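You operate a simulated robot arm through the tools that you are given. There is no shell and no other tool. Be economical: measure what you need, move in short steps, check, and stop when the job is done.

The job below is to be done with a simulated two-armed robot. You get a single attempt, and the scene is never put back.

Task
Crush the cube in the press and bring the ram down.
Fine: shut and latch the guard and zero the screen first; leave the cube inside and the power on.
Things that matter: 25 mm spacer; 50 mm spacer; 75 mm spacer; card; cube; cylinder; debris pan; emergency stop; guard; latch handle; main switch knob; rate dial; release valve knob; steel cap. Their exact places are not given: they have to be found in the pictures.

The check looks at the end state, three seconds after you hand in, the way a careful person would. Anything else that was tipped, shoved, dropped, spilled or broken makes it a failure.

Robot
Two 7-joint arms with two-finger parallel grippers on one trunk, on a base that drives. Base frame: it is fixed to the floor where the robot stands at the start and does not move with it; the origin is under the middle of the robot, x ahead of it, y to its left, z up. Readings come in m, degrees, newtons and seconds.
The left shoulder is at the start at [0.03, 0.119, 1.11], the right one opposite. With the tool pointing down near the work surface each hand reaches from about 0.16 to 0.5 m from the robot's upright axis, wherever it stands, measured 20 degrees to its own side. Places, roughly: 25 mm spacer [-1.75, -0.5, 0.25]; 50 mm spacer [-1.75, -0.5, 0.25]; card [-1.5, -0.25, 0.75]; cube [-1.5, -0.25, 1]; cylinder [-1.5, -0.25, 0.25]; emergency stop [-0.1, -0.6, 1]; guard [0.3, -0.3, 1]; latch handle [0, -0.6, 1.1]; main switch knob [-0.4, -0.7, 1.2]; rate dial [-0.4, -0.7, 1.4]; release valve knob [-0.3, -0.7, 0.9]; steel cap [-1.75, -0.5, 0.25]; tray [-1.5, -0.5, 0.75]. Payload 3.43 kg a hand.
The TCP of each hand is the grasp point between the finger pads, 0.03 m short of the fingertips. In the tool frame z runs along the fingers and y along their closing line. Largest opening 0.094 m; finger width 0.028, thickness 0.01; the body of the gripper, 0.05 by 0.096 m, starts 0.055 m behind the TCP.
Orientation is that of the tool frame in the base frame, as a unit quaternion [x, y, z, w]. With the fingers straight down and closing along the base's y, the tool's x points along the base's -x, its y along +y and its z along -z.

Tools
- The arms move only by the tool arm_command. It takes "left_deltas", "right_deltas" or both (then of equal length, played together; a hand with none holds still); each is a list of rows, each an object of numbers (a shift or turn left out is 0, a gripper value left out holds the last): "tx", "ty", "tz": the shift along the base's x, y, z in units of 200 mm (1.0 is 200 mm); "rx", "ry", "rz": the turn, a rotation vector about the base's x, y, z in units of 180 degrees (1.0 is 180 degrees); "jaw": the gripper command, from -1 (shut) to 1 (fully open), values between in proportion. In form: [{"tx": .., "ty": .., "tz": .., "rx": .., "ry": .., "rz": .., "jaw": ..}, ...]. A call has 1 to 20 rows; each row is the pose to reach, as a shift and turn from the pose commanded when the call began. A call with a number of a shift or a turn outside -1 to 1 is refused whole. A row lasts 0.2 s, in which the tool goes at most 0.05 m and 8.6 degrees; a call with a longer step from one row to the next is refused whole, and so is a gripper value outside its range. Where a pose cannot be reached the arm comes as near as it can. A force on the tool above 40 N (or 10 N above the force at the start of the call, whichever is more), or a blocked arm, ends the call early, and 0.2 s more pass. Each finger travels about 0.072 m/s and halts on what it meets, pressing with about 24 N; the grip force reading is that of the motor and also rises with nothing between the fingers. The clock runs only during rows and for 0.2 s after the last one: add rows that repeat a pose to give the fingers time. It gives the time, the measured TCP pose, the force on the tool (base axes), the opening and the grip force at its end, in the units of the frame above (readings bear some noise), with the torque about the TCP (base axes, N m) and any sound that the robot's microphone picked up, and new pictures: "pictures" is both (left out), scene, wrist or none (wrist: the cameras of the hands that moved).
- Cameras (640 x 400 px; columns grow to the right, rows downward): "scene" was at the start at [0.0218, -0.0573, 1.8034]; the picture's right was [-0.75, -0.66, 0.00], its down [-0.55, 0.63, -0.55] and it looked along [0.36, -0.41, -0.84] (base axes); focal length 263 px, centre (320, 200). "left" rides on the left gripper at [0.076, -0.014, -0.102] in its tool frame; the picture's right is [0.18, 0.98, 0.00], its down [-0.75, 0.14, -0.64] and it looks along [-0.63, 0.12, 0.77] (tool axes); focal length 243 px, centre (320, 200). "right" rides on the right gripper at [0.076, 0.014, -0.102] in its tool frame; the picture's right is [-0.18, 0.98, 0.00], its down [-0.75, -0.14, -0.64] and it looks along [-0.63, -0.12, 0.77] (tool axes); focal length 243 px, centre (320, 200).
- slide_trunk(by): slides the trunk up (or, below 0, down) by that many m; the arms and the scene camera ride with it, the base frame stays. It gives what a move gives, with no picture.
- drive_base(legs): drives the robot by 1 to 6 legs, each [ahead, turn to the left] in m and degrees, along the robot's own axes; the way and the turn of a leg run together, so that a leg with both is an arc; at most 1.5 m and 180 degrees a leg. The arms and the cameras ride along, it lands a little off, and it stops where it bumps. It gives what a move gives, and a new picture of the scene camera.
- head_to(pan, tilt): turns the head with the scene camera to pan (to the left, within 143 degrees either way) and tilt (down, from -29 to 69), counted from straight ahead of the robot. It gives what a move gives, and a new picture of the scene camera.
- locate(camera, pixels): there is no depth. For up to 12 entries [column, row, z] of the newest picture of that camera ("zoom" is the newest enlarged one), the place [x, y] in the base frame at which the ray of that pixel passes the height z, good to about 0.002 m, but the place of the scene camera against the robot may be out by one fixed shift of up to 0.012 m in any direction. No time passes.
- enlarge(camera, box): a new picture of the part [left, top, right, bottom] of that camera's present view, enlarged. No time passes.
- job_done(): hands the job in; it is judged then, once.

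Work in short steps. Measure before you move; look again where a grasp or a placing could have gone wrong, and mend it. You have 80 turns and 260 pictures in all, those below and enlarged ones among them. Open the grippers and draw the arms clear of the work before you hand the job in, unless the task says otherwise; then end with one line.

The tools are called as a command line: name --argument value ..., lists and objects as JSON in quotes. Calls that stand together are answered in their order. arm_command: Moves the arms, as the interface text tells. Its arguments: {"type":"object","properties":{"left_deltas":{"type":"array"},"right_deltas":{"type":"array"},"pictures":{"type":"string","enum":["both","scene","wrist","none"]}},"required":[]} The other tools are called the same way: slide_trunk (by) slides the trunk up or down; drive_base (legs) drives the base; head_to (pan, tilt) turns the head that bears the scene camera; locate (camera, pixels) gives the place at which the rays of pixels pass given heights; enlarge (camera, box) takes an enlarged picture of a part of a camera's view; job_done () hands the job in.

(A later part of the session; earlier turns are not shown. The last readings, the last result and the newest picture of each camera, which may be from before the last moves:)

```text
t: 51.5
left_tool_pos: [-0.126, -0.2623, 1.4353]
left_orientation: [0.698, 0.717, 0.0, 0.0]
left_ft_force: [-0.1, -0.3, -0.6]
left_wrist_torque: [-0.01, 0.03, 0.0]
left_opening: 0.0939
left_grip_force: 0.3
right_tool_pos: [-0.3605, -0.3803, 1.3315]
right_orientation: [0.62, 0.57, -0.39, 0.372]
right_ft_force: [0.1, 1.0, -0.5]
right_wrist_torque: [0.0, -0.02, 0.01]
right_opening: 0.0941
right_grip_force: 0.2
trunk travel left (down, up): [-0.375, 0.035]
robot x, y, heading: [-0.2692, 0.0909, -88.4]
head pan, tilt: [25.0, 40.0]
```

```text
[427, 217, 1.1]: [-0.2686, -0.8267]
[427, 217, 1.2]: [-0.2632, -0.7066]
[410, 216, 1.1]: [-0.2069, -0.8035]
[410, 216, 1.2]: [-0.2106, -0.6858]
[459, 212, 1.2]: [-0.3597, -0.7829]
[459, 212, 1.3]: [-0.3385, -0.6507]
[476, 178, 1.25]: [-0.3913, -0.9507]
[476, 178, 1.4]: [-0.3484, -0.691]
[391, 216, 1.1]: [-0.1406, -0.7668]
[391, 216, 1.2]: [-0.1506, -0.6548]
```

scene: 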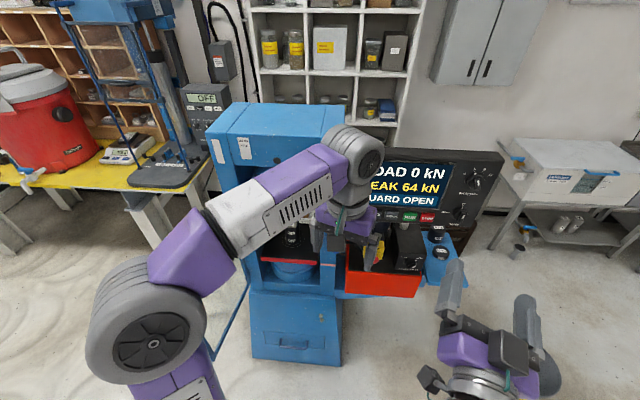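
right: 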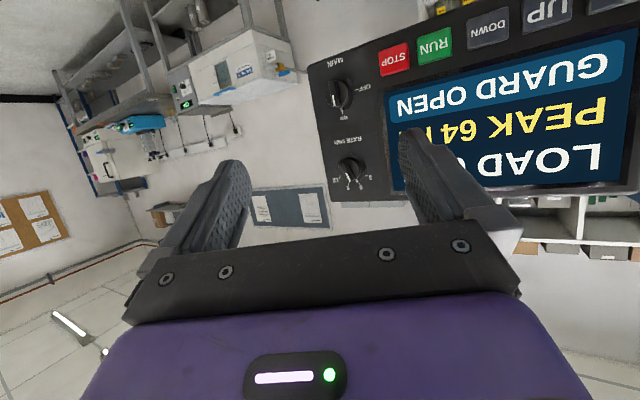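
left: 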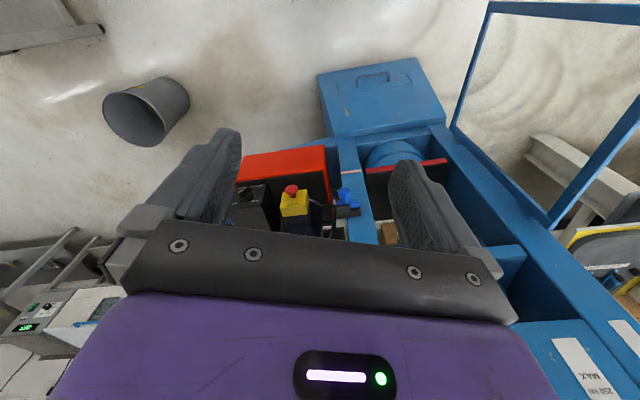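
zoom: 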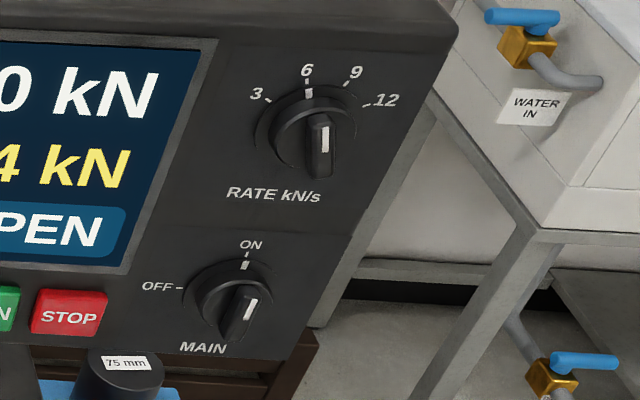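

The skirt mark points at 6 and main points ON, so both dials are already right. Now I look at the guard, latch and cube with the head turned left.

head_to --pan 50 --tilt 50

arm_command --left_deltas '[{"rx": -0.04, "tx": 0.1}, {"rx": -0.08, "tx": 0.3}, {"rx": -0.12, "tx": 0.5}, {"rx": -0.16, "tx": 0.6, "tz": -0.2}, {"rx": -0.18, "tx": 0.6, "tz": -0.4}, {"rx": -0.18, "tx": 0.6, "tz": -0.4}]'

```text
t: 52.4
left_tool_pos: [-0.1264, -0.2613, 1.4357]
left_orientation: [0.698, 0.716, 0.0, 0.0]
left_ft_force: [0.3, -0.3, -0.5]
left_wrist_torque: [0.01, -0.01, -0.01]
left_opening: 0.0941
left_grip_force: 0.1
right_tool_pos: [-0.3596, -0.3804, 1.3318]
right_orientation: [0.619, 0.571, -0.389, 0.373]
right_ft_force: [-0.6, -0.5, -0.2]
right_wrist_torque: [0.0, 0.01, 0.02]
right_opening: 0.0939
right_grip_force: 0.1
trunk travel left (down, up): [-0.375, 0.035]
robot x, y, heading: [-0.2705, 0.0915, -88.5]
head pan, tilt: [50.0, 50.0]
```

scene: 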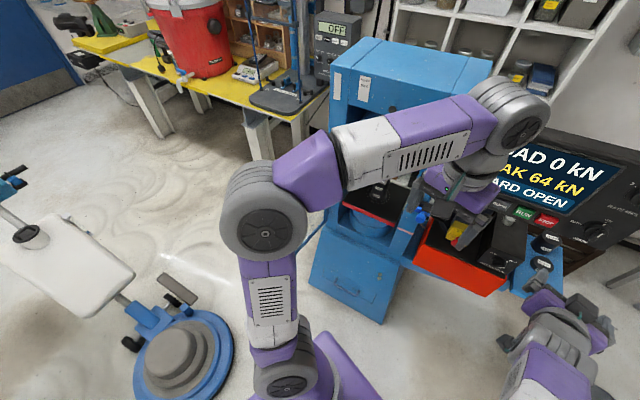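

```text
t: 53.8
left_tool_pos: [-0.0085, -0.2592, 1.3556]
left_orientation: [0.67, 0.688, -0.2, 0.195]
left_ft_force: [-0.3, -0.5, -0.2]
left_wrist_torque: [0.0, -0.01, 0.05]
left_opening: 0.0942
left_grip_force: 0.1
right_tool_pos: [-0.3595, -0.3803, 1.3308]
right_orientation: [0.619, 0.571, -0.389, 0.374]
right_ft_force: [-0.9, -0.1, 0.0]
right_wrist_torque: [0.01, 0.0, -0.03]
right_opening: 0.0941
right_grip_force: 0.1
trunk travel left (down, up): [-0.375, 0.035]
robot x, y, heading: [-0.2679, 0.0963, -88.8]
head pan, tilt: [50.0, 50.0]
```

scene: 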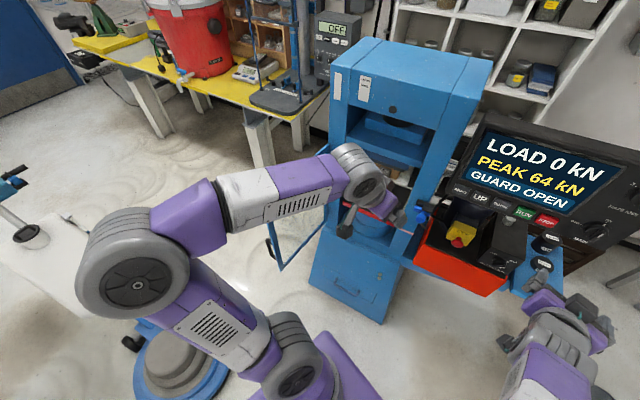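
left: 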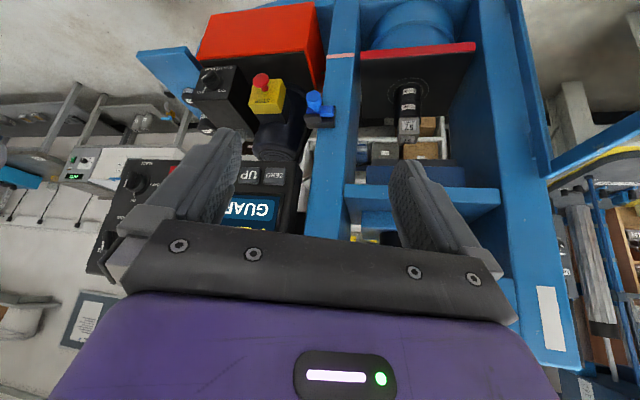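

Good view of cube, latch and valve in the left wrist camera; I enlarge each.

enlarge --camera "left" --box '[360, 50, 472, 165]'

enlarge --camera "left" --box '[180, 40, 340, 140]'

enlarge --camera "scene" --box '[260, 170, 420, 290]'

locate --camera "left" --pixels '[[314, 97, 1.0], [314, 97, 1.1], [262, 80, 0.95], [209, 78, 0.85], [209, 78, 0.95], [408, 128, 1.05], [408, 128, 1.1], [406, 85, 0.9]]'

```text
3.48 times, centred on (416, 108) of left
```

zoom: 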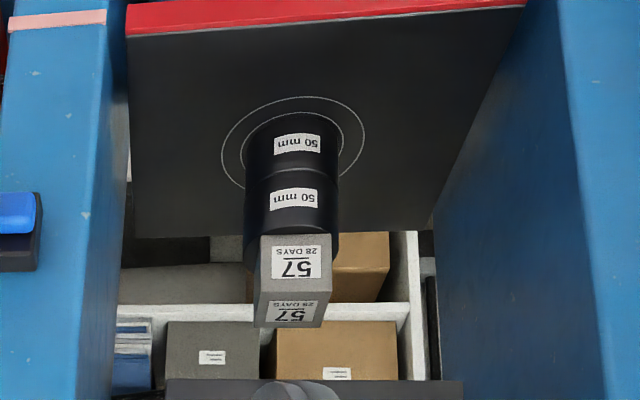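

```text
4.00 times, centred on (260, 90) of left
```

zoom: 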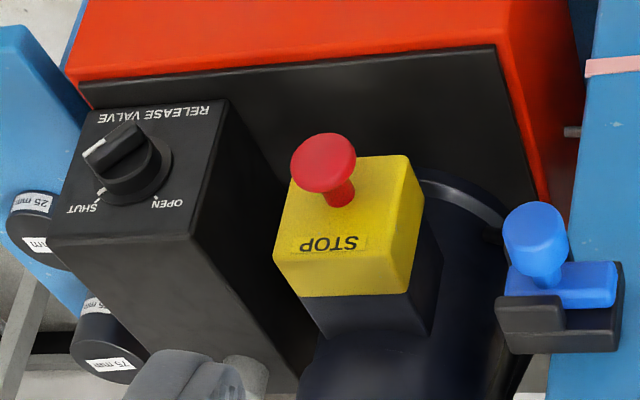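

```text
3.33 times, centred on (340, 230) of scene
```

zoom: 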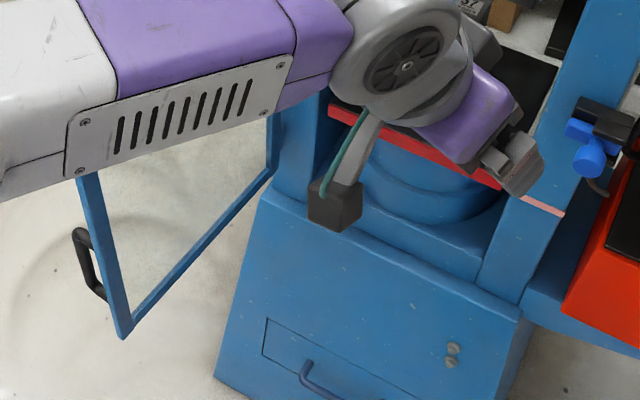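

```text
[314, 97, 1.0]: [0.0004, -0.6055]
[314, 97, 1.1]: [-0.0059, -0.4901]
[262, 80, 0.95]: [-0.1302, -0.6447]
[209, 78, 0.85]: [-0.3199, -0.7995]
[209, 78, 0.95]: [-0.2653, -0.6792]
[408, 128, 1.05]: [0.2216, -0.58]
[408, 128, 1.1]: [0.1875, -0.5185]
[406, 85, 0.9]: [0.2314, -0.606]
```

Valve is on SHUT, e-stop is out, cube sits centred. I measure the guard, latch and the floor polisher positions.

locate --camera "scene" --pixels '[[269.4, 249.5, 0.95], [269.4, 249.5, 1.05], [280.6, 270.5, 0.8], [280.6, 270.5, 0.9], [325, 222, 0.8], [325, 222, 0.9], [420.5, 216.5, 1.0], [420.5, 216.5, 1.1], [183, 355, 0.1], [160, 290, 0.1], [235, 350, 0.05], [440, 60, 1.5]]'

arm_command --left_deltas '[{"tx": -0.2}, {"tx": -0.4}, {"tx": -0.6, "ty": 0.1}, {"tx": -0.6, "ty": 0.15}]' --pictures "scene"

```text
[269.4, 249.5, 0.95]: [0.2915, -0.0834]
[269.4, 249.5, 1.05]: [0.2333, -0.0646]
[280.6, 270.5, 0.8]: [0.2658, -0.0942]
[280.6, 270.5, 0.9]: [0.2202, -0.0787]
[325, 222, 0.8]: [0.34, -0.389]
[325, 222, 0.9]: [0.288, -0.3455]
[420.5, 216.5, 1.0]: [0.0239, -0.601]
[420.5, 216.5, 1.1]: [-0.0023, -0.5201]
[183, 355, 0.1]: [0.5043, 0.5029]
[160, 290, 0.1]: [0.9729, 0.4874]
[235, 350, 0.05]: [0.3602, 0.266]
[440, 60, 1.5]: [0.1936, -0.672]
```

```text
t: 54.8
left_tool_pos: [-0.1253, -0.2304, 1.3562]
left_orientation: [0.671, 0.687, -0.2, 0.195]
left_ft_force: [0.2, 0.0, 0.8]
left_wrist_torque: [0.01, 0.01, 0.02]
left_opening: 0.094
left_grip_force: 0.0
right_tool_pos: [-0.359, -0.3801, 1.3314]
right_orientation: [0.619, 0.571, -0.389, 0.373]
right_ft_force: [0.0, 1.3, 0.6]
right_wrist_torque: [-0.02, 0.0, -0.03]
right_opening: 0.0941
right_grip_force: 0.1
trunk travel left (down, up): [-0.375, 0.035]
robot x, y, heading: [-0.2696, 0.0988, -88.5]
head pan, tilt: [50.0, 50.0]
```

scene: 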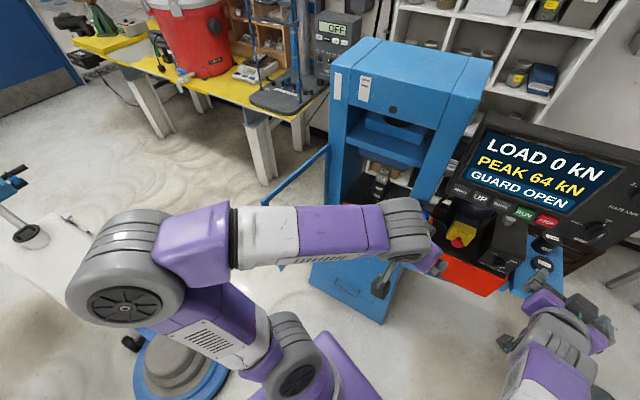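

The guard's top edge shows from (328,150) to (262,203); I locate it and enlarge.

enlarge --camera "scene" --box '[230, 120, 470, 270]'

locate --camera "scene" --pixels '[[328, 150, 1.15], [328, 150, 1.25], [328, 150, 1.35], [262, 203, 1.15], [262, 203, 1.25], [262, 203, 1.35], [330, 66, 1.5], [330, 66, 1.6], [466, 110, 1.5], [466, 110, 1.4]]'

enlarge --camera "left" --box '[0, 0, 640, 400]'

```text
2.67 times, centred on (350, 195) of scene
```

zoom: 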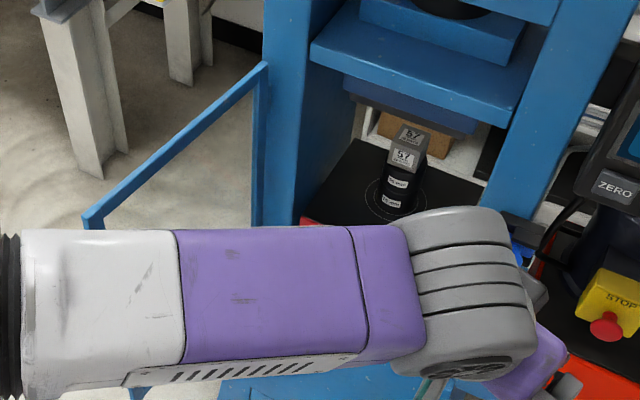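

```text
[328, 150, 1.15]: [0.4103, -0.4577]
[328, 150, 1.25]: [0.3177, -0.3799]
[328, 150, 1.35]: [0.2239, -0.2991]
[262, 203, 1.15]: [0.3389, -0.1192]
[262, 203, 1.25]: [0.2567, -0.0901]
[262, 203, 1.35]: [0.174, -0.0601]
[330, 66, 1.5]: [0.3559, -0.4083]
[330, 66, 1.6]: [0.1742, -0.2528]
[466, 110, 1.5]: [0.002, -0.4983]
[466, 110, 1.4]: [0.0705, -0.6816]
```

```text
1.00 times, centred on (320, 200) of left (not enlarged: the box is as wide or as high as the picture)
```

zoom: 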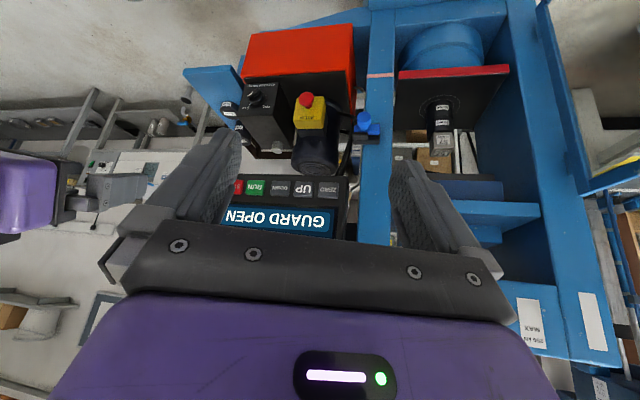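

Door runs from hinge ≈(0.42,-0.46) to free edge ≈(0.355,-0.12), top at z≈1.13. I fold both hands to tool-down, then reposition the robot nearer the guard.

arm_command --right_deltas '[{"rx": 0.045, "ty": 0.1, "tx": -0.1}, {"rx": 0.09, "ty": 0.2, "tx": -0.2}, {"rx": 0.135, "ty": 0.3, "tx": -0.3}, {"rx": 0.18, "ty": 0.4, "tx": -0.4}, {"rx": 0.225, "ty": 0.5, "tx": -0.5}, {"rx": 0.27, "ty": 0.6, "tx": -0.6}, {"rx": 0.315, "ty": 0.7, "tx": -0.7}, {"rx": 0.36, "ty": 0.75, "tx": -0.8, "tz": 0.1}, {"rx": 0.36, "ty": 0.75, "tx": -0.8, "tz": 0.1}]' --left_deltas '[{"rx": 0.04}, {"rx": 0.08}, {"rx": 0.12}, {"rx": 0.16}, {"rx": 0.18}, {"rx": 0.18}, {"rx": 0.18}, {"rx": 0.18}, {"rx": 0.18}]' --pictures "none"

drive_base --legs '[[0, 88], [0.27, 0], [0, -60]]'

```text
t: 56.8
left_tool_pos: [-0.1253, -0.2304, 1.3564]
left_orientation: [0.698, 0.716, -0.001, 0.0]
left_ft_force: [0.2, 0.9, -0.2]
left_wrist_torque: [-0.05, 0.01, 0.0]
left_opening: 0.0941
left_grip_force: 0.1
right_tool_pos: [-0.5103, -0.227, 1.3538]
right_orientation: [0.711, 0.703, -0.028, -0.013]
right_ft_force: [-0.1, 0.9, -1.2]
right_wrist_torque: [0.02, 0.02, 0.0]
right_opening: 0.0939
right_grip_force: 0.0
trunk travel left (down, up): [-0.375, 0.035]
robot x, y, heading: [-0.2663, 0.0963, -88.4]
head pan, tilt: [50.0, 50.0]
```

```text
t: 65.2
left_tool_pos: [0.2805, -0.1377, 1.3566]
left_orientation: [0.516, 0.857, -0.001, 0.0]
left_ft_force: [0.1, -0.2, -0.1]
left_wrist_torque: [-0.01, 0.02, 0.0]
left_opening: 0.0939
left_grip_force: 0.1
right_tool_pos: [-0.0656, -0.3064, 1.3541]
right_orientation: [0.532, 0.846, -0.03, -0.006]
right_ft_force: [-0.3, -0.2, 0.2]
right_wrist_torque: [-0.01, 0.01, 0.0]
right_opening: 0.094
right_grip_force: 0.1
trunk travel left (down, up): [-0.375, 0.035]
robot x, y, heading: [0.0066, 0.0877, -62.3]
head pan, tilt: [50.0, 50.0]
```

scene: 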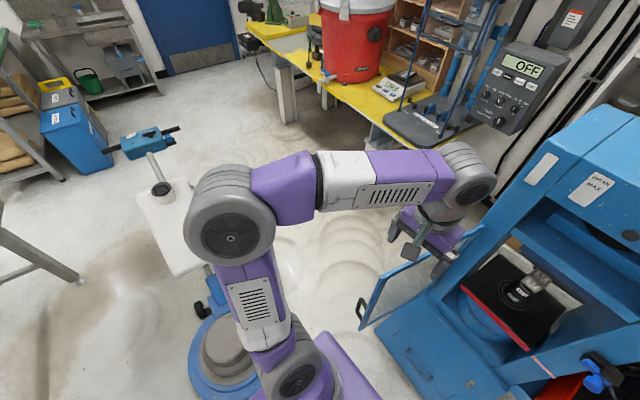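

Now the door and its handle at (362,305) are plainly visible; I look with the head a bit more right/down and the left wrist camera, and measure.

head_to --pan 35 --tilt 58

enlarge --camera "scene" --box '[240, 150, 560, 350]'

enlarge --camera "left" --box '[0, 0, 640, 400]'

```text
t: 65.9
left_tool_pos: [0.281, -0.1402, 1.3562]
left_orientation: [0.516, 0.857, 0.0, 0.0]
left_ft_force: [0.4, 0.2, -0.3]
left_wrist_torque: [-0.04, 0.0, 0.01]
left_opening: 0.0942
left_grip_force: 0.0
right_tool_pos: [-0.0651, -0.3064, 1.3545]
right_orientation: [0.532, 0.846, -0.03, -0.006]
right_ft_force: [-0.1, -1.3, 0.9]
right_wrist_torque: [0.03, -0.02, 0.03]
right_opening: 0.0941
right_grip_force: 0.1
trunk travel left (down, up): [-0.375, 0.035]
robot x, y, heading: [0.0101, 0.0911, -62.2]
head pan, tilt: [35.0, 58.0]
```

scene: 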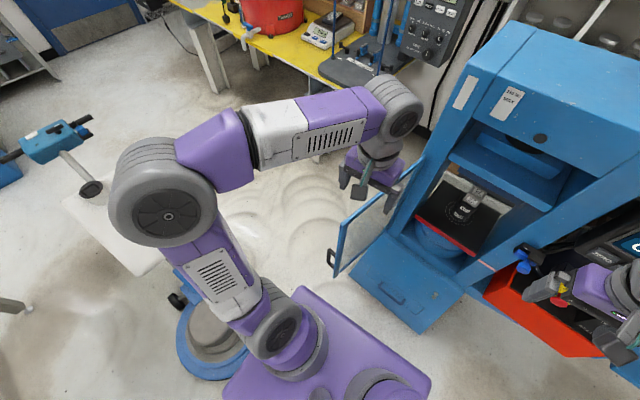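

```text
2.00 times, centred on (400, 250) of scene
```

zoom: 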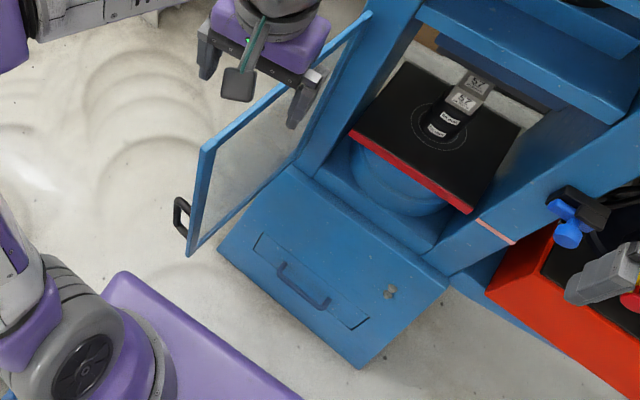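

```text
1.00 times, centred on (320, 200) of left (not enlarged: the box is as wide or as high as the picture)
```

zoom: 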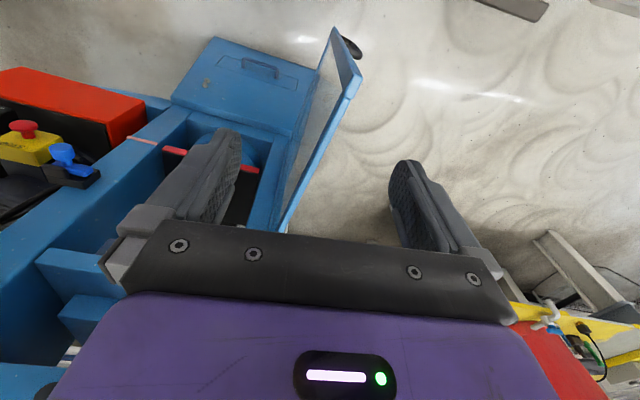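

I triangulate the door's top free corner, hinge and latch with both cameras.

locate --camera "scene" --pixels '[[342.5, 225, 1.05], [342.5, 225, 1.15], [425, 157, 1.05], [425, 157, 1.15], [331, 260, 0.8], [331, 260, 0.9], [334, 277, 0.65], [525, 262, 1.0], [525, 262, 1.1]]'

locate --camera "left" --pixels '[[353, 88, 1.05], [353, 88, 1.15], [64, 150, 1.0], [64, 150, 1.1], [288, 215, 1.05], [288, 215, 1.15], [351, 45, 0.8], [351, 45, 0.9]]'

```text
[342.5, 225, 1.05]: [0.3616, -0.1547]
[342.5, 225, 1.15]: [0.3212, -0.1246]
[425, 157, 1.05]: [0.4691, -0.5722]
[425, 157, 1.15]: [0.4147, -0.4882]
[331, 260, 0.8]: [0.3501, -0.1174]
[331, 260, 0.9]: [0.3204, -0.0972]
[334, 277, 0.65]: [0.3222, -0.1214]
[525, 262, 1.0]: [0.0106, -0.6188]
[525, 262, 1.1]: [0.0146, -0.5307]
```

```text
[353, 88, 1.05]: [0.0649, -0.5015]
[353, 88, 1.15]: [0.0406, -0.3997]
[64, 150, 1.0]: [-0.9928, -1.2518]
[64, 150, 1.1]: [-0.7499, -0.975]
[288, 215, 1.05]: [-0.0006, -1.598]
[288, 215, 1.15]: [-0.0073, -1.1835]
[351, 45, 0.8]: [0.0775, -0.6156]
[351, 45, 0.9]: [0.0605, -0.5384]
```

The left-locate used a stale picture; I redo it through the newest enlarged picture ("zoom").

locate --camera "zoom" --pixels '[[353, 88, 1.05], [353, 88, 1.15], [64, 150, 1.0], [64, 150, 1.1], [288, 215, 1.05], [288, 215, 1.15], [351, 45, 0.8], [351, 45, 0.9]]'

```text
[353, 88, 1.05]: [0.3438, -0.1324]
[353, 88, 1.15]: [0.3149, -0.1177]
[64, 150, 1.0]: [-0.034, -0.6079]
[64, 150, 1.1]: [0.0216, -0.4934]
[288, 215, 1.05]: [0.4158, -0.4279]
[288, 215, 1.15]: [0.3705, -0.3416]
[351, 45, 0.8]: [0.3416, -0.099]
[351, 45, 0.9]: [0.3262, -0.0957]
```

Door top is at z≈1.195, free edge (0.30,-0.11), hinge ≈(0.37,-0.43). I shut the left fingers, move to the outer side (x≈0.37) and descend.

arm_command --left_deltas '[{"tx": 0.2, "jaw": -1}, {"tx": 0.4, "jaw": -1}, {"tx": 0.45, "jaw": -1}, {"tx": 0.45}, {"tx": 0.45, "tz": -0.2}, {"tx": 0.45, "tz": -0.4}, {"tx": 0.45, "tz": -0.6}, {"tx": 0.45, "tz": -0.8}, {"tx": 0.45, "tz": -1.0}, {"tx": 0.45, "tz": -1.0}]'

```text
t: 68.1
left_tool_pos: [0.3696, -0.1386, 1.1545]
left_orientation: [0.516, 0.857, 0.001, 0.0]
left_ft_force: [-0.4, 0.3, 0.2]
left_wrist_torque: [-0.01, -0.05, 0.03]
left_opening: 0.0
left_grip_force: 24.1
right_tool_pos: [-0.0655, -0.3055, 1.3552]
right_orientation: [0.531, 0.847, -0.03, -0.006]
right_ft_force: [0.0, 0.0, -0.6]
right_wrist_torque: [0.0, -0.02, -0.01]
right_opening: 0.0943
right_grip_force: 0.0
trunk travel left (down, up): [-0.375, 0.035]
robot x, y, heading: [0.0084, 0.0907, -62.2]
head pan, tilt: [35.0, 58.0]
```

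scene: 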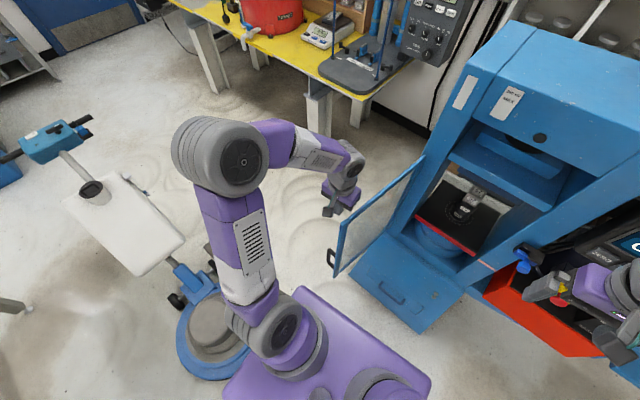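
left: 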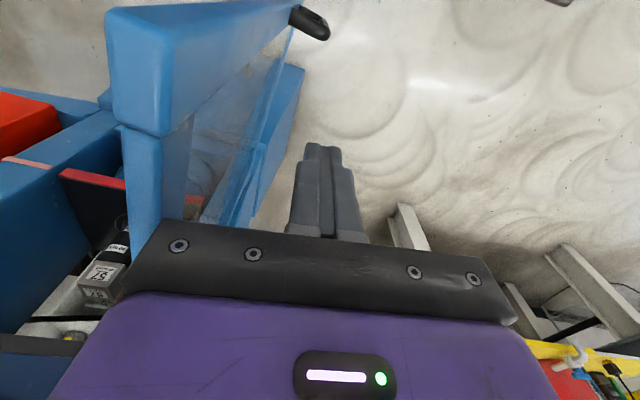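

The shut fingers are just outside the door. I sweep the first part of the closing arc.

arm_command --left_deltas '[{"tx": -0.06, "ty": -0.06}, {"tx": -0.108, "ty": -0.107}, {"tx": -0.225, "ty": -0.125}, {"tx": -0.343, "ty": -0.147}, {"tx": -0.45, "ty": -0.185}, {"tx": -0.563, "ty": -0.227}, {"tx": -0.67, "ty": -0.283}, {"tx": -0.773, "ty": -0.342}, {"tx": -0.865, "ty": -0.415}, {"tx": -0.953, "ty": -0.492}, {"tx": -0.953, "ty": -0.492}]'

```text
t: 70.5
left_tool_pos: [0.1785, -0.2377, 1.1565]
left_orientation: [0.515, 0.857, 0.0, 0.0]
left_ft_force: [-0.3, 0.8, 0.3]
left_wrist_torque: [0.02, 0.01, -0.01]
left_opening: 0.0
left_grip_force: 23.9
right_tool_pos: [-0.0653, -0.3074, 1.354]
right_orientation: [0.532, 0.846, -0.031, -0.007]
right_ft_force: [-0.1, 1.1, 0.0]
right_wrist_torque: [-0.04, -0.03, 0.02]
right_opening: 0.0939
right_grip_force: 0.1
trunk travel left (down, up): [-0.375, 0.035]
robot x, y, heading: [0.0109, 0.0936, -62.1]
head pan, tilt: [35.0, 58.0]
```

scene: 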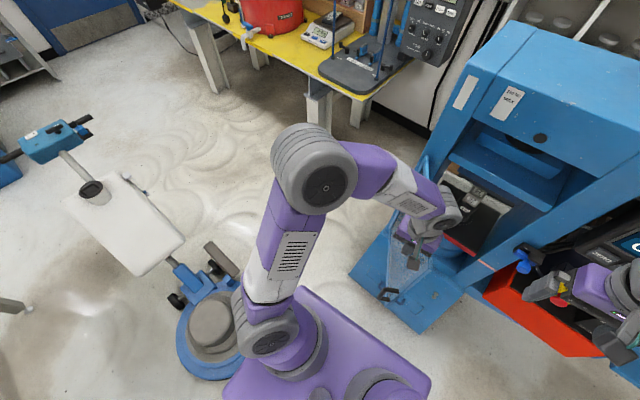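
left: 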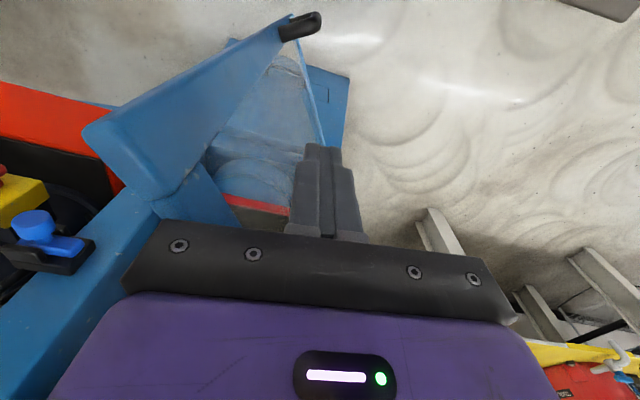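

The door follows. I continue the arc to ~170° while tilting the fingers forward 30°, so that the hand's body clears the press front.

arm_command --left_deltas '[{"tx": -0.074, "ty": -0.088, "rx": -0.04}, {"tx": -0.148, "ty": -0.177, "rx": -0.08}, {"tx": -0.21, "ty": -0.28, "rx": -0.12}, {"tx": -0.268, "ty": -0.38, "rx": -0.16}, {"tx": -0.31, "ty": -0.49, "rx": -0.18}, {"tx": -0.352, "ty": -0.6, "rx": -0.2}, {"tx": -0.352, "ty": -0.6, "rx": -0.2}]' --right_deltas '[{"tx": -0.1}, {"tx": -0.2}, {"tx": -0.3}, {"tx": -0.4}, {"tx": -0.5}, {"tx": -0.5}, {"tx": -0.5}]'

```text
t: 72.1
left_tool_pos: [0.1099, -0.3573, 1.1569]
left_orientation: [0.49, 0.815, -0.265, 0.16]
left_ft_force: [-0.5, 0.0, 0.1]
left_wrist_torque: [0.03, -0.02, 0.01]
left_opening: 0.0001
left_grip_force: 24.1
right_tool_pos: [-0.1642, -0.3048, 1.3532]
right_orientation: [0.531, 0.847, -0.03, -0.007]
right_ft_force: [-0.3, -0.3, -0.7]
right_wrist_torque: [-0.01, 0.0, 0.03]
right_opening: 0.0941
right_grip_force: 0.0
trunk travel left (down, up): [-0.375, 0.035]
robot x, y, heading: [0.0068, 0.0912, -62.0]
head pan, tilt: [35.0, 58.0]
```

scene: 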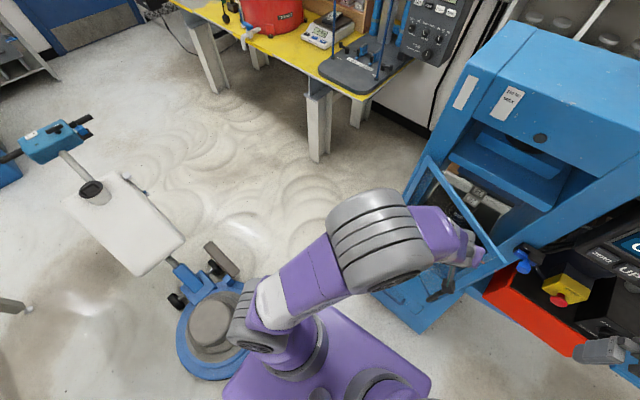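
right: 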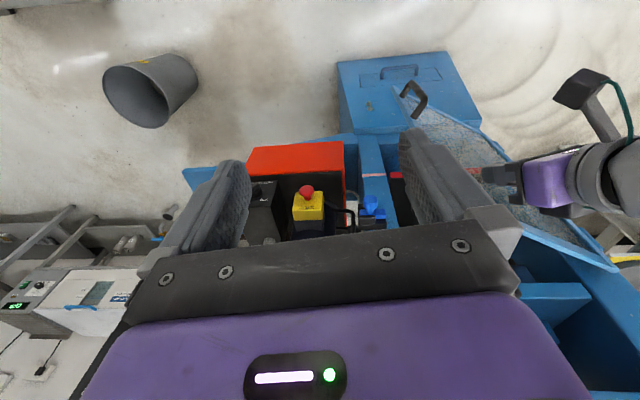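
left: 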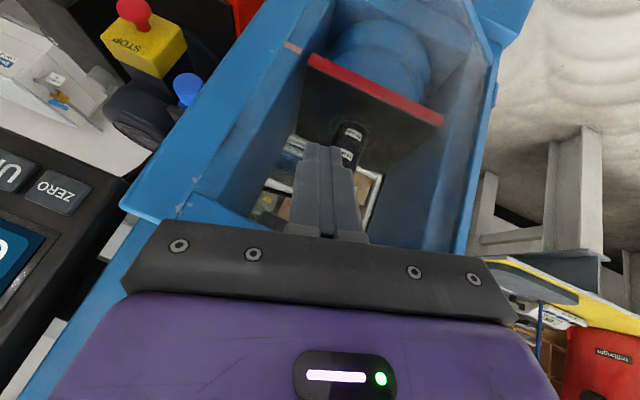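

The guard is still ~15° open. I keep pushing in -y, tilting slightly more, until resistance shows.

arm_command --left_deltas '[{"ty": -0.12, "rx": -0.04}, {"ty": -0.24, "rx": -0.08}, {"ty": -0.34, "rx": -0.1}, {"ty": -0.42, "rx": -0.1}, {"ty": -0.5, "rx": -0.1}, {"ty": -0.58, "rx": -0.1}, {"ty": -0.58, "rx": -0.1}]'

```text
t: 73.7
left_tool_pos: [0.1082, -0.4728, 1.1569]
left_orientation: [0.46, 0.763, -0.389, 0.235]
left_ft_force: [0.1, -0.2, 0.2]
left_wrist_torque: [0.0, -0.01, 0.01]
left_opening: 0.0
left_grip_force: 24.1
right_tool_pos: [-0.1645, -0.3048, 1.3536]
right_orientation: [0.531, 0.847, -0.03, -0.006]
right_ft_force: [-0.5, -0.2, -0.2]
right_wrist_torque: [0.02, 0.0, 0.04]
right_opening: 0.0939
right_grip_force: 0.1
trunk travel left (down, up): [-0.375, 0.035]
robot x, y, heading: [0.0093, 0.0901, -62.1]
head pan, tilt: [35.0, 58.0]
```

scene: 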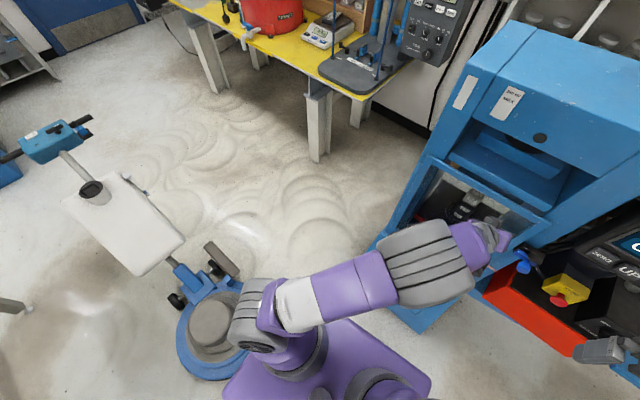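
left: 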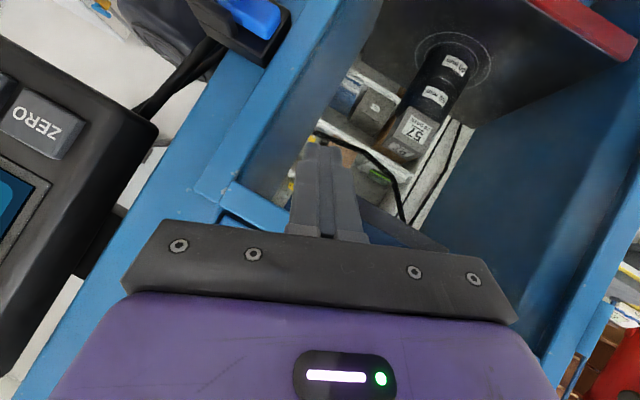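

No resistance yet; I push a few centimetres more in fine steps.

arm_command --left_deltas '[{"ty": -0.03}, {"ty": -0.06}, {"ty": -0.09}, {"ty": -0.12}, {"ty": -0.15}, {"ty": -0.18}, {"ty": -0.21}, {"ty": -0.21}]'

enlarge --camera "scene" --box '[400, 140, 640, 290]'

```text
t: 75.5
left_tool_pos: [0.1094, -0.5147, 1.1565]
left_orientation: [0.46, 0.763, -0.389, 0.234]
left_ft_force: [0.3, 0.6, 0.5]
left_wrist_torque: [-0.02, 0.01, 0.0]
left_opening: 0.0
left_grip_force: 23.7
right_tool_pos: [-0.1648, -0.3052, 1.3531]
right_orientation: [0.532, 0.846, -0.03, -0.006]
right_ft_force: [0.2, -0.1, 0.0]
right_wrist_torque: [-0.03, 0.02, -0.01]
right_opening: 0.0937
right_grip_force: 0.1
trunk travel left (down, up): [-0.375, 0.035]
robot x, y, heading: [0.0078, 0.089, -62.1]
head pan, tilt: [35.0, 58.0]
```

scene: 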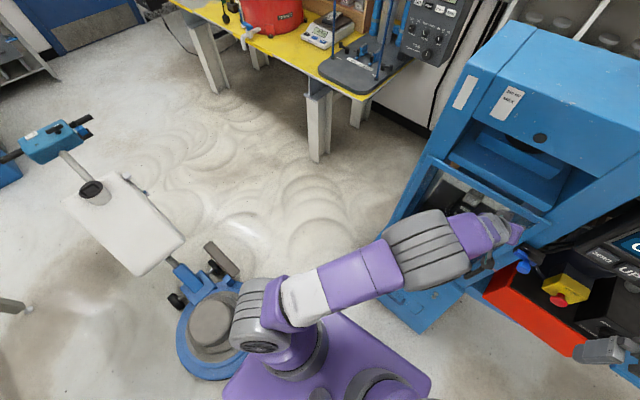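
left: 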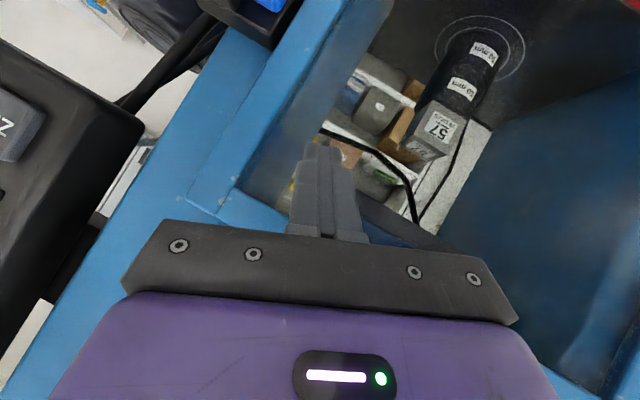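

```text
2.67 times, centred on (520, 215) of scene
```

zoom: 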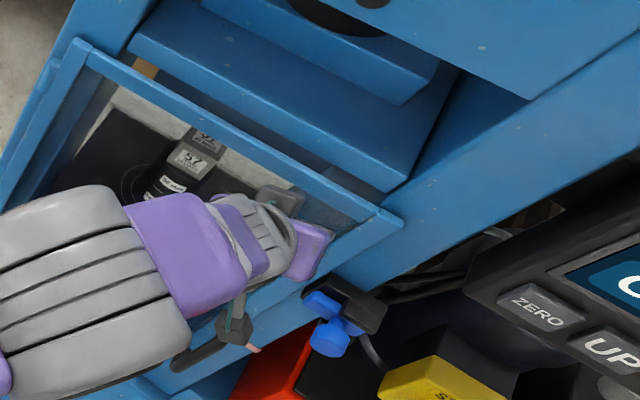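

The door edge now overlaps the post beside the latch. I nudge further until contact force appears.

arm_command --left_deltas '[{"ty": -0.02}, {"ty": -0.04}, {"ty": -0.06}, {"ty": -0.08}, {"ty": -0.1}, {"ty": -0.12}, {"ty": -0.14}, {"ty": -0.16}, {"ty": -0.18}, {"ty": -0.2}]' --pictures "wrist"

enlarge --camera "scene" --box '[400, 140, 640, 290]'

```text
t: 76.6
left_tool_pos: [0.1067, -0.5225, 1.1547]
left_orientation: [0.461, 0.766, -0.384, 0.231]
left_ft_force: [-3.3, 25.0, 9.2]
left_wrist_torque: [-0.02, 0.0, 0.11]
left_opening: 0.0
left_grip_force: 24.3
right_tool_pos: [-0.1643, -0.2995, 1.355]
right_orientation: [0.531, 0.847, -0.031, -0.005]
right_ft_force: [0.2, -0.1, -0.8]
right_wrist_torque: [0.03, -0.03, 0.02]
right_opening: 0.0938
right_grip_force: 0.1
trunk travel left (down, up): [-0.375, 0.035]
robot x, y, heading: [0.005, 0.0889, -61.9]
head pan, tilt: [35.0, 58.0]
stopped in row 5 (left hand): the force on the tool passed its limit at 43 N (the readings are from after the stop); the commanded pose is now the measured one
```

left: 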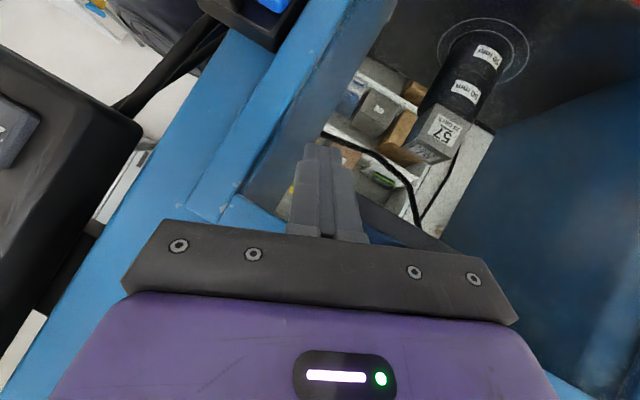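

```text
2.67 times, centred on (520, 215) of scene
```

zoom: 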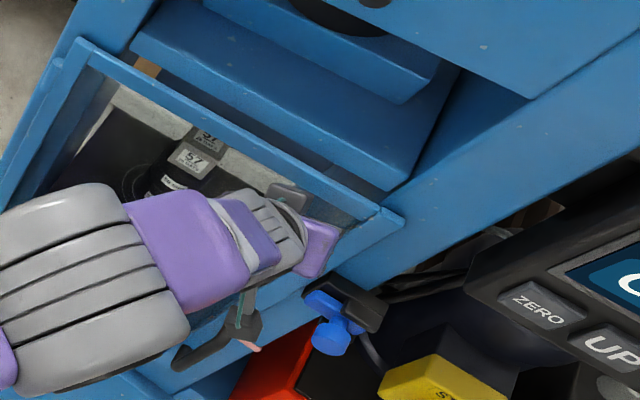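

The guard reached its stop at 43 N. I back the left hand away and aim its camera at the latch.

arm_command --left_deltas '[{"ty": 0.2}, {"ty": 0.4}, {"ty": 0.6, "tx": -0.1, "tz": 0.1}, {"ty": 0.7, "tx": -0.3, "tz": 0.2, "rx": 0.04}, {"ty": 0.8, "tx": -0.4, "tz": 0.2, "rx": 0.08}, {"ty": 0.8, "tx": -0.4, "tz": 0.2, "rx": 0.08}]'

enlarge --camera "scene" --box '[400, 140, 640, 290]'

```text
t: 78.0
left_tool_pos: [0.027, -0.3707, 1.1946]
left_orientation: [0.486, 0.808, -0.285, 0.172]
left_ft_force: [-0.4, -0.7, 0.2]
left_wrist_torque: [-0.06, -0.01, -0.04]
left_opening: 0.0
left_grip_force: 24.5
right_tool_pos: [-0.1648, -0.3038, 1.3534]
right_orientation: [0.53, 0.847, -0.029, -0.007]
right_ft_force: [0.4, -0.2, 0.4]
right_wrist_torque: [0.0, -0.03, 0.03]
right_opening: 0.0941
right_grip_force: 0.0
trunk travel left (down, up): [-0.375, 0.035]
robot x, y, heading: [0.0042, 0.0883, -62.0]
head pan, tilt: [35.0, 58.0]
```

scene: 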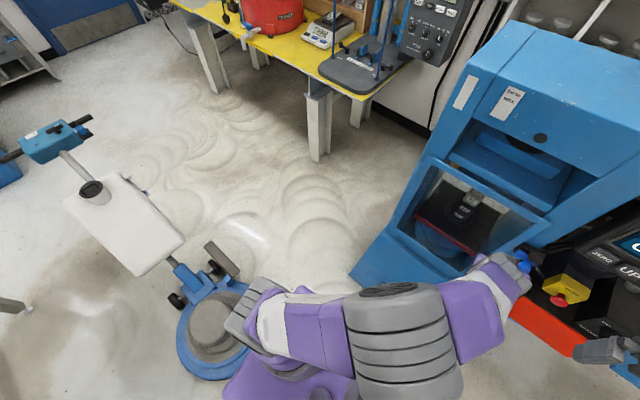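
left: 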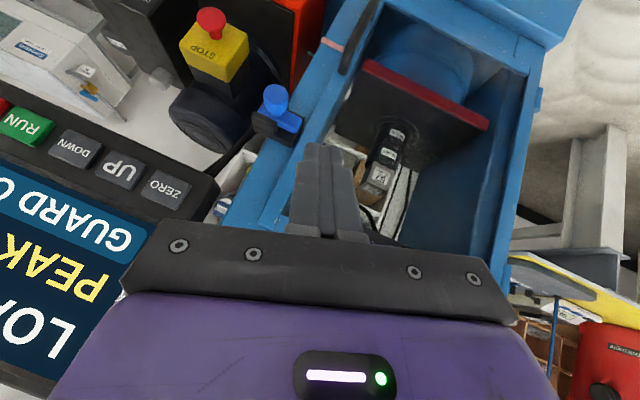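

```text
2.67 times, centred on (520, 215) of scene
```

zoom: 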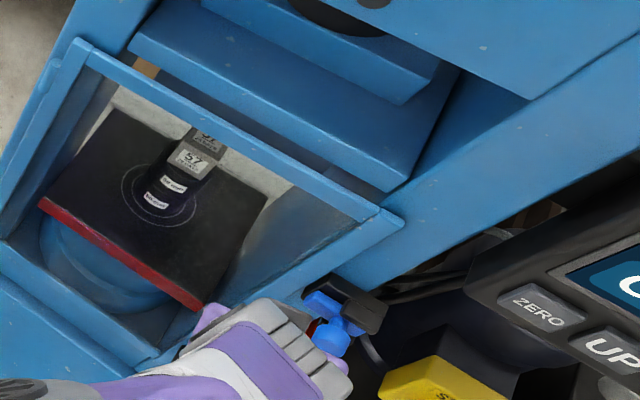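

The door stays shut. I enlarge the latch in the left camera and triangulate it.

enlarge --camera "left" --box '[215, 60, 375, 160]'

locate --camera "left" --pixels '[[276, 90, 1.0], [276, 90, 1.1], [276, 105, 1.0], [276, 105, 1.1], [275, 122, 1.0], [275, 122, 1.1], [166, 187, 1.15], [166, 187, 1.2], [120, 168, 1.2], [210, 20, 0.95], [210, 20, 1.0]]'

enlarge --camera "right" --box '[0, 0, 640, 400]'

```text
4.00 times, centred on (295, 110) of left
```

zoom: 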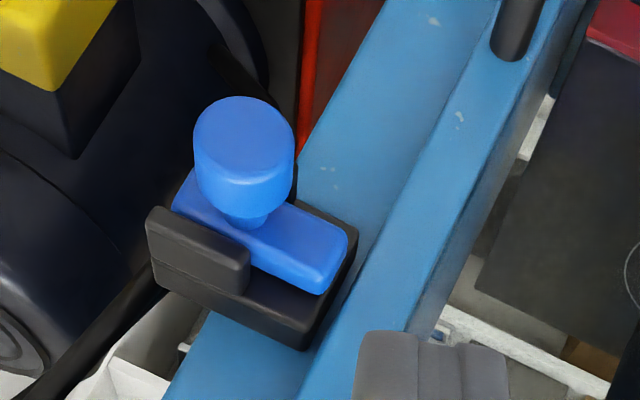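

```text
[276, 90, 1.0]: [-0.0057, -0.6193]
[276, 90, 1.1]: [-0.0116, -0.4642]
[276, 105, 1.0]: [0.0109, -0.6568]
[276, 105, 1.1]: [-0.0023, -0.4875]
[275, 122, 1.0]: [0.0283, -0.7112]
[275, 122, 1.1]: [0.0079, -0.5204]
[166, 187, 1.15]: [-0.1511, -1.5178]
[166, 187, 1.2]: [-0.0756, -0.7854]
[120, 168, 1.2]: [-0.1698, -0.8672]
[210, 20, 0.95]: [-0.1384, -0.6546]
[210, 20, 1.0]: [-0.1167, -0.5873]
```

```text
1.00 times, centred on (320, 200) of right (not enlarged: the box is as wide or as high as the picture)
```

zoom: 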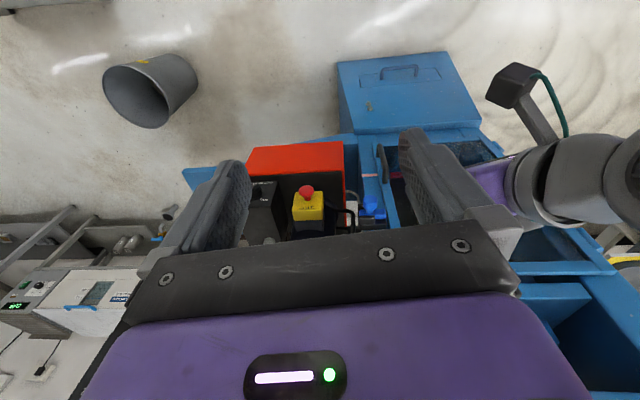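

The latch is a blue bar with a knob ≈(-0.006,-0.566,1.035) in a black bracket, apparently sliding toward the door (+x). I bring the shut left fingers, more level, to just short of the knob's -x side.

arm_command --left_deltas '[{"tx": -0.1, "rx": -0.04, "tz": -0.1}, {"tx": -0.2, "rx": -0.08, "tz": -0.25}, {"tx": -0.3, "rx": -0.12, "tz": -0.4, "ty": -0.1}, {"tx": -0.4, "rx": -0.14, "tz": -0.55, "ty": -0.2}, {"tx": -0.43, "rx": -0.14, "tz": -0.7, "ty": -0.35}, {"tx": -0.43, "rx": -0.14, "tz": -0.7, "ty": -0.45}, {"tx": -0.43, "rx": -0.14, "tz": -0.7, "ty": -0.45}]'

enlarge --camera "left" --box '[200, 40, 460, 240]'

```text
t: 79.6
left_tool_pos: [-0.0595, -0.458, 1.053]
left_orientation: [0.437, 0.726, -0.455, 0.274]
left_ft_force: [-0.9, 0.4, 0.2]
left_wrist_torque: [0.02, 0.0, -0.02]
left_opening: 0.0
left_grip_force: 24.2
right_tool_pos: [-0.1645, -0.3049, 1.3535]
right_orientation: [0.532, 0.846, -0.03, -0.006]
right_ft_force: [-0.8, -0.7, -0.2]
right_wrist_torque: [-0.03, 0.0, 0.0]
right_opening: 0.094
right_grip_force: 0.0
trunk travel left (down, up): [-0.375, 0.035]
robot x, y, heading: [0.0076, 0.0867, -62.1]
head pan, tilt: [35.0, 58.0]
```

scene: 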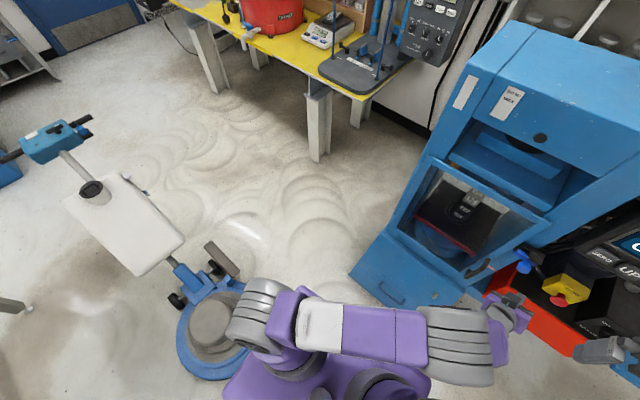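
left: 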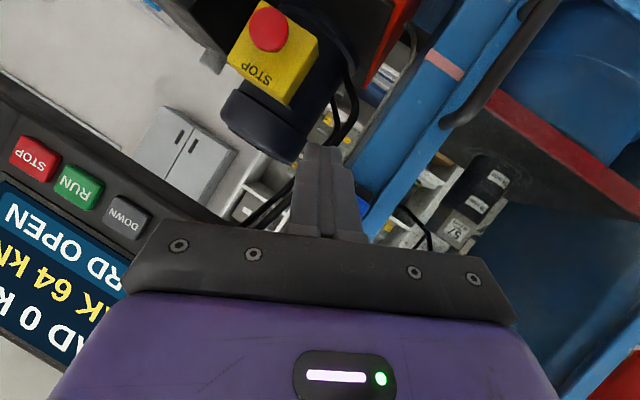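

```text
2.00 times, centred on (330, 140) of left
```

zoom: 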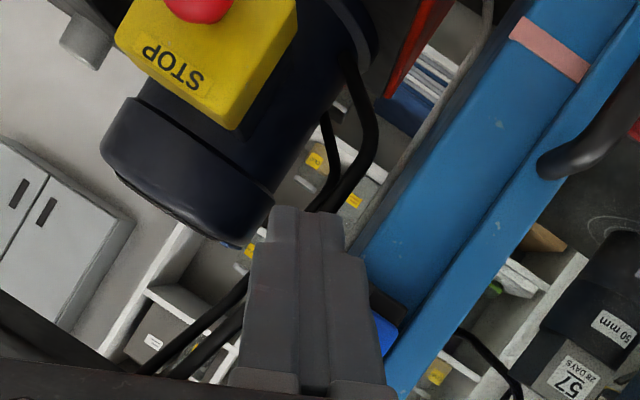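

The fingers hide the knob, as my geometry predicts (knob at about pixel (343,171)). I advance 9 cm alongside it on the -x side.

arm_command --left_deltas '[{"ty": -0.1}, {"ty": -0.2}, {"ty": -0.3}, {"ty": -0.38}, {"ty": -0.44}, {"ty": -0.44}]'

enlarge --camera "scene" --box '[460, 220, 580, 295]'

```text
t: 81.0
left_tool_pos: [-0.0589, -0.5468, 1.0513]
left_orientation: [0.437, 0.726, -0.455, 0.274]
left_ft_force: [-0.1, 0.6, 0.4]
left_wrist_torque: [-0.01, -0.01, 0.02]
left_opening: 0.0
left_grip_force: 23.9
right_tool_pos: [-0.1651, -0.3035, 1.354]
right_orientation: [0.531, 0.847, -0.029, -0.007]
right_ft_force: [0.1, -0.4, 1.0]
right_wrist_torque: [-0.04, -0.01, 0.0]
right_opening: 0.0942
right_grip_force: 0.0
trunk travel left (down, up): [-0.375, 0.035]
robot x, y, heading: [0.0071, 0.0912, -62.3]
head pan, tilt: [35.0, 58.0]
```

scene: 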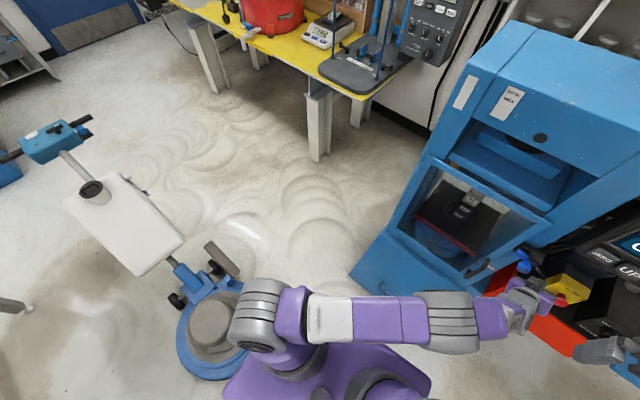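
left: 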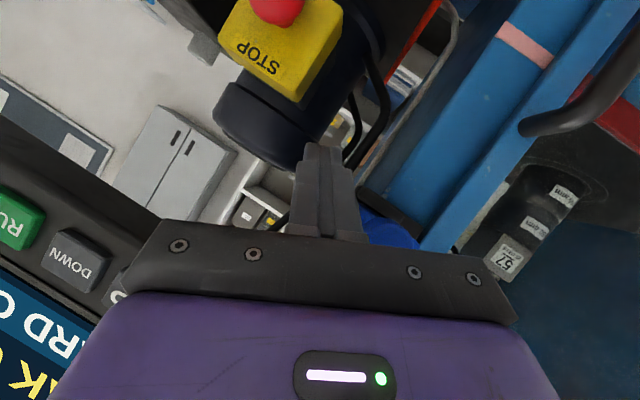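

```text
5.33 times, centred on (520, 258) of scene
```

zoom: 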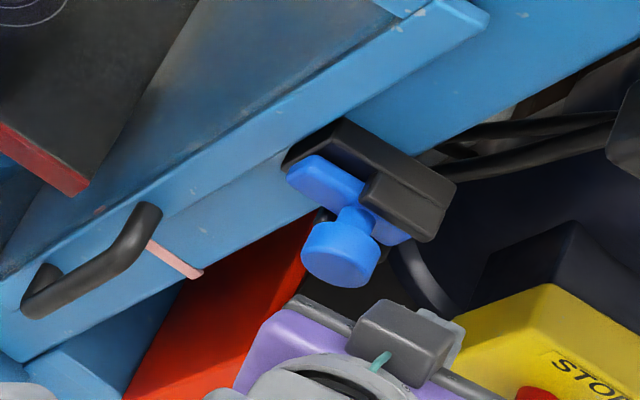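

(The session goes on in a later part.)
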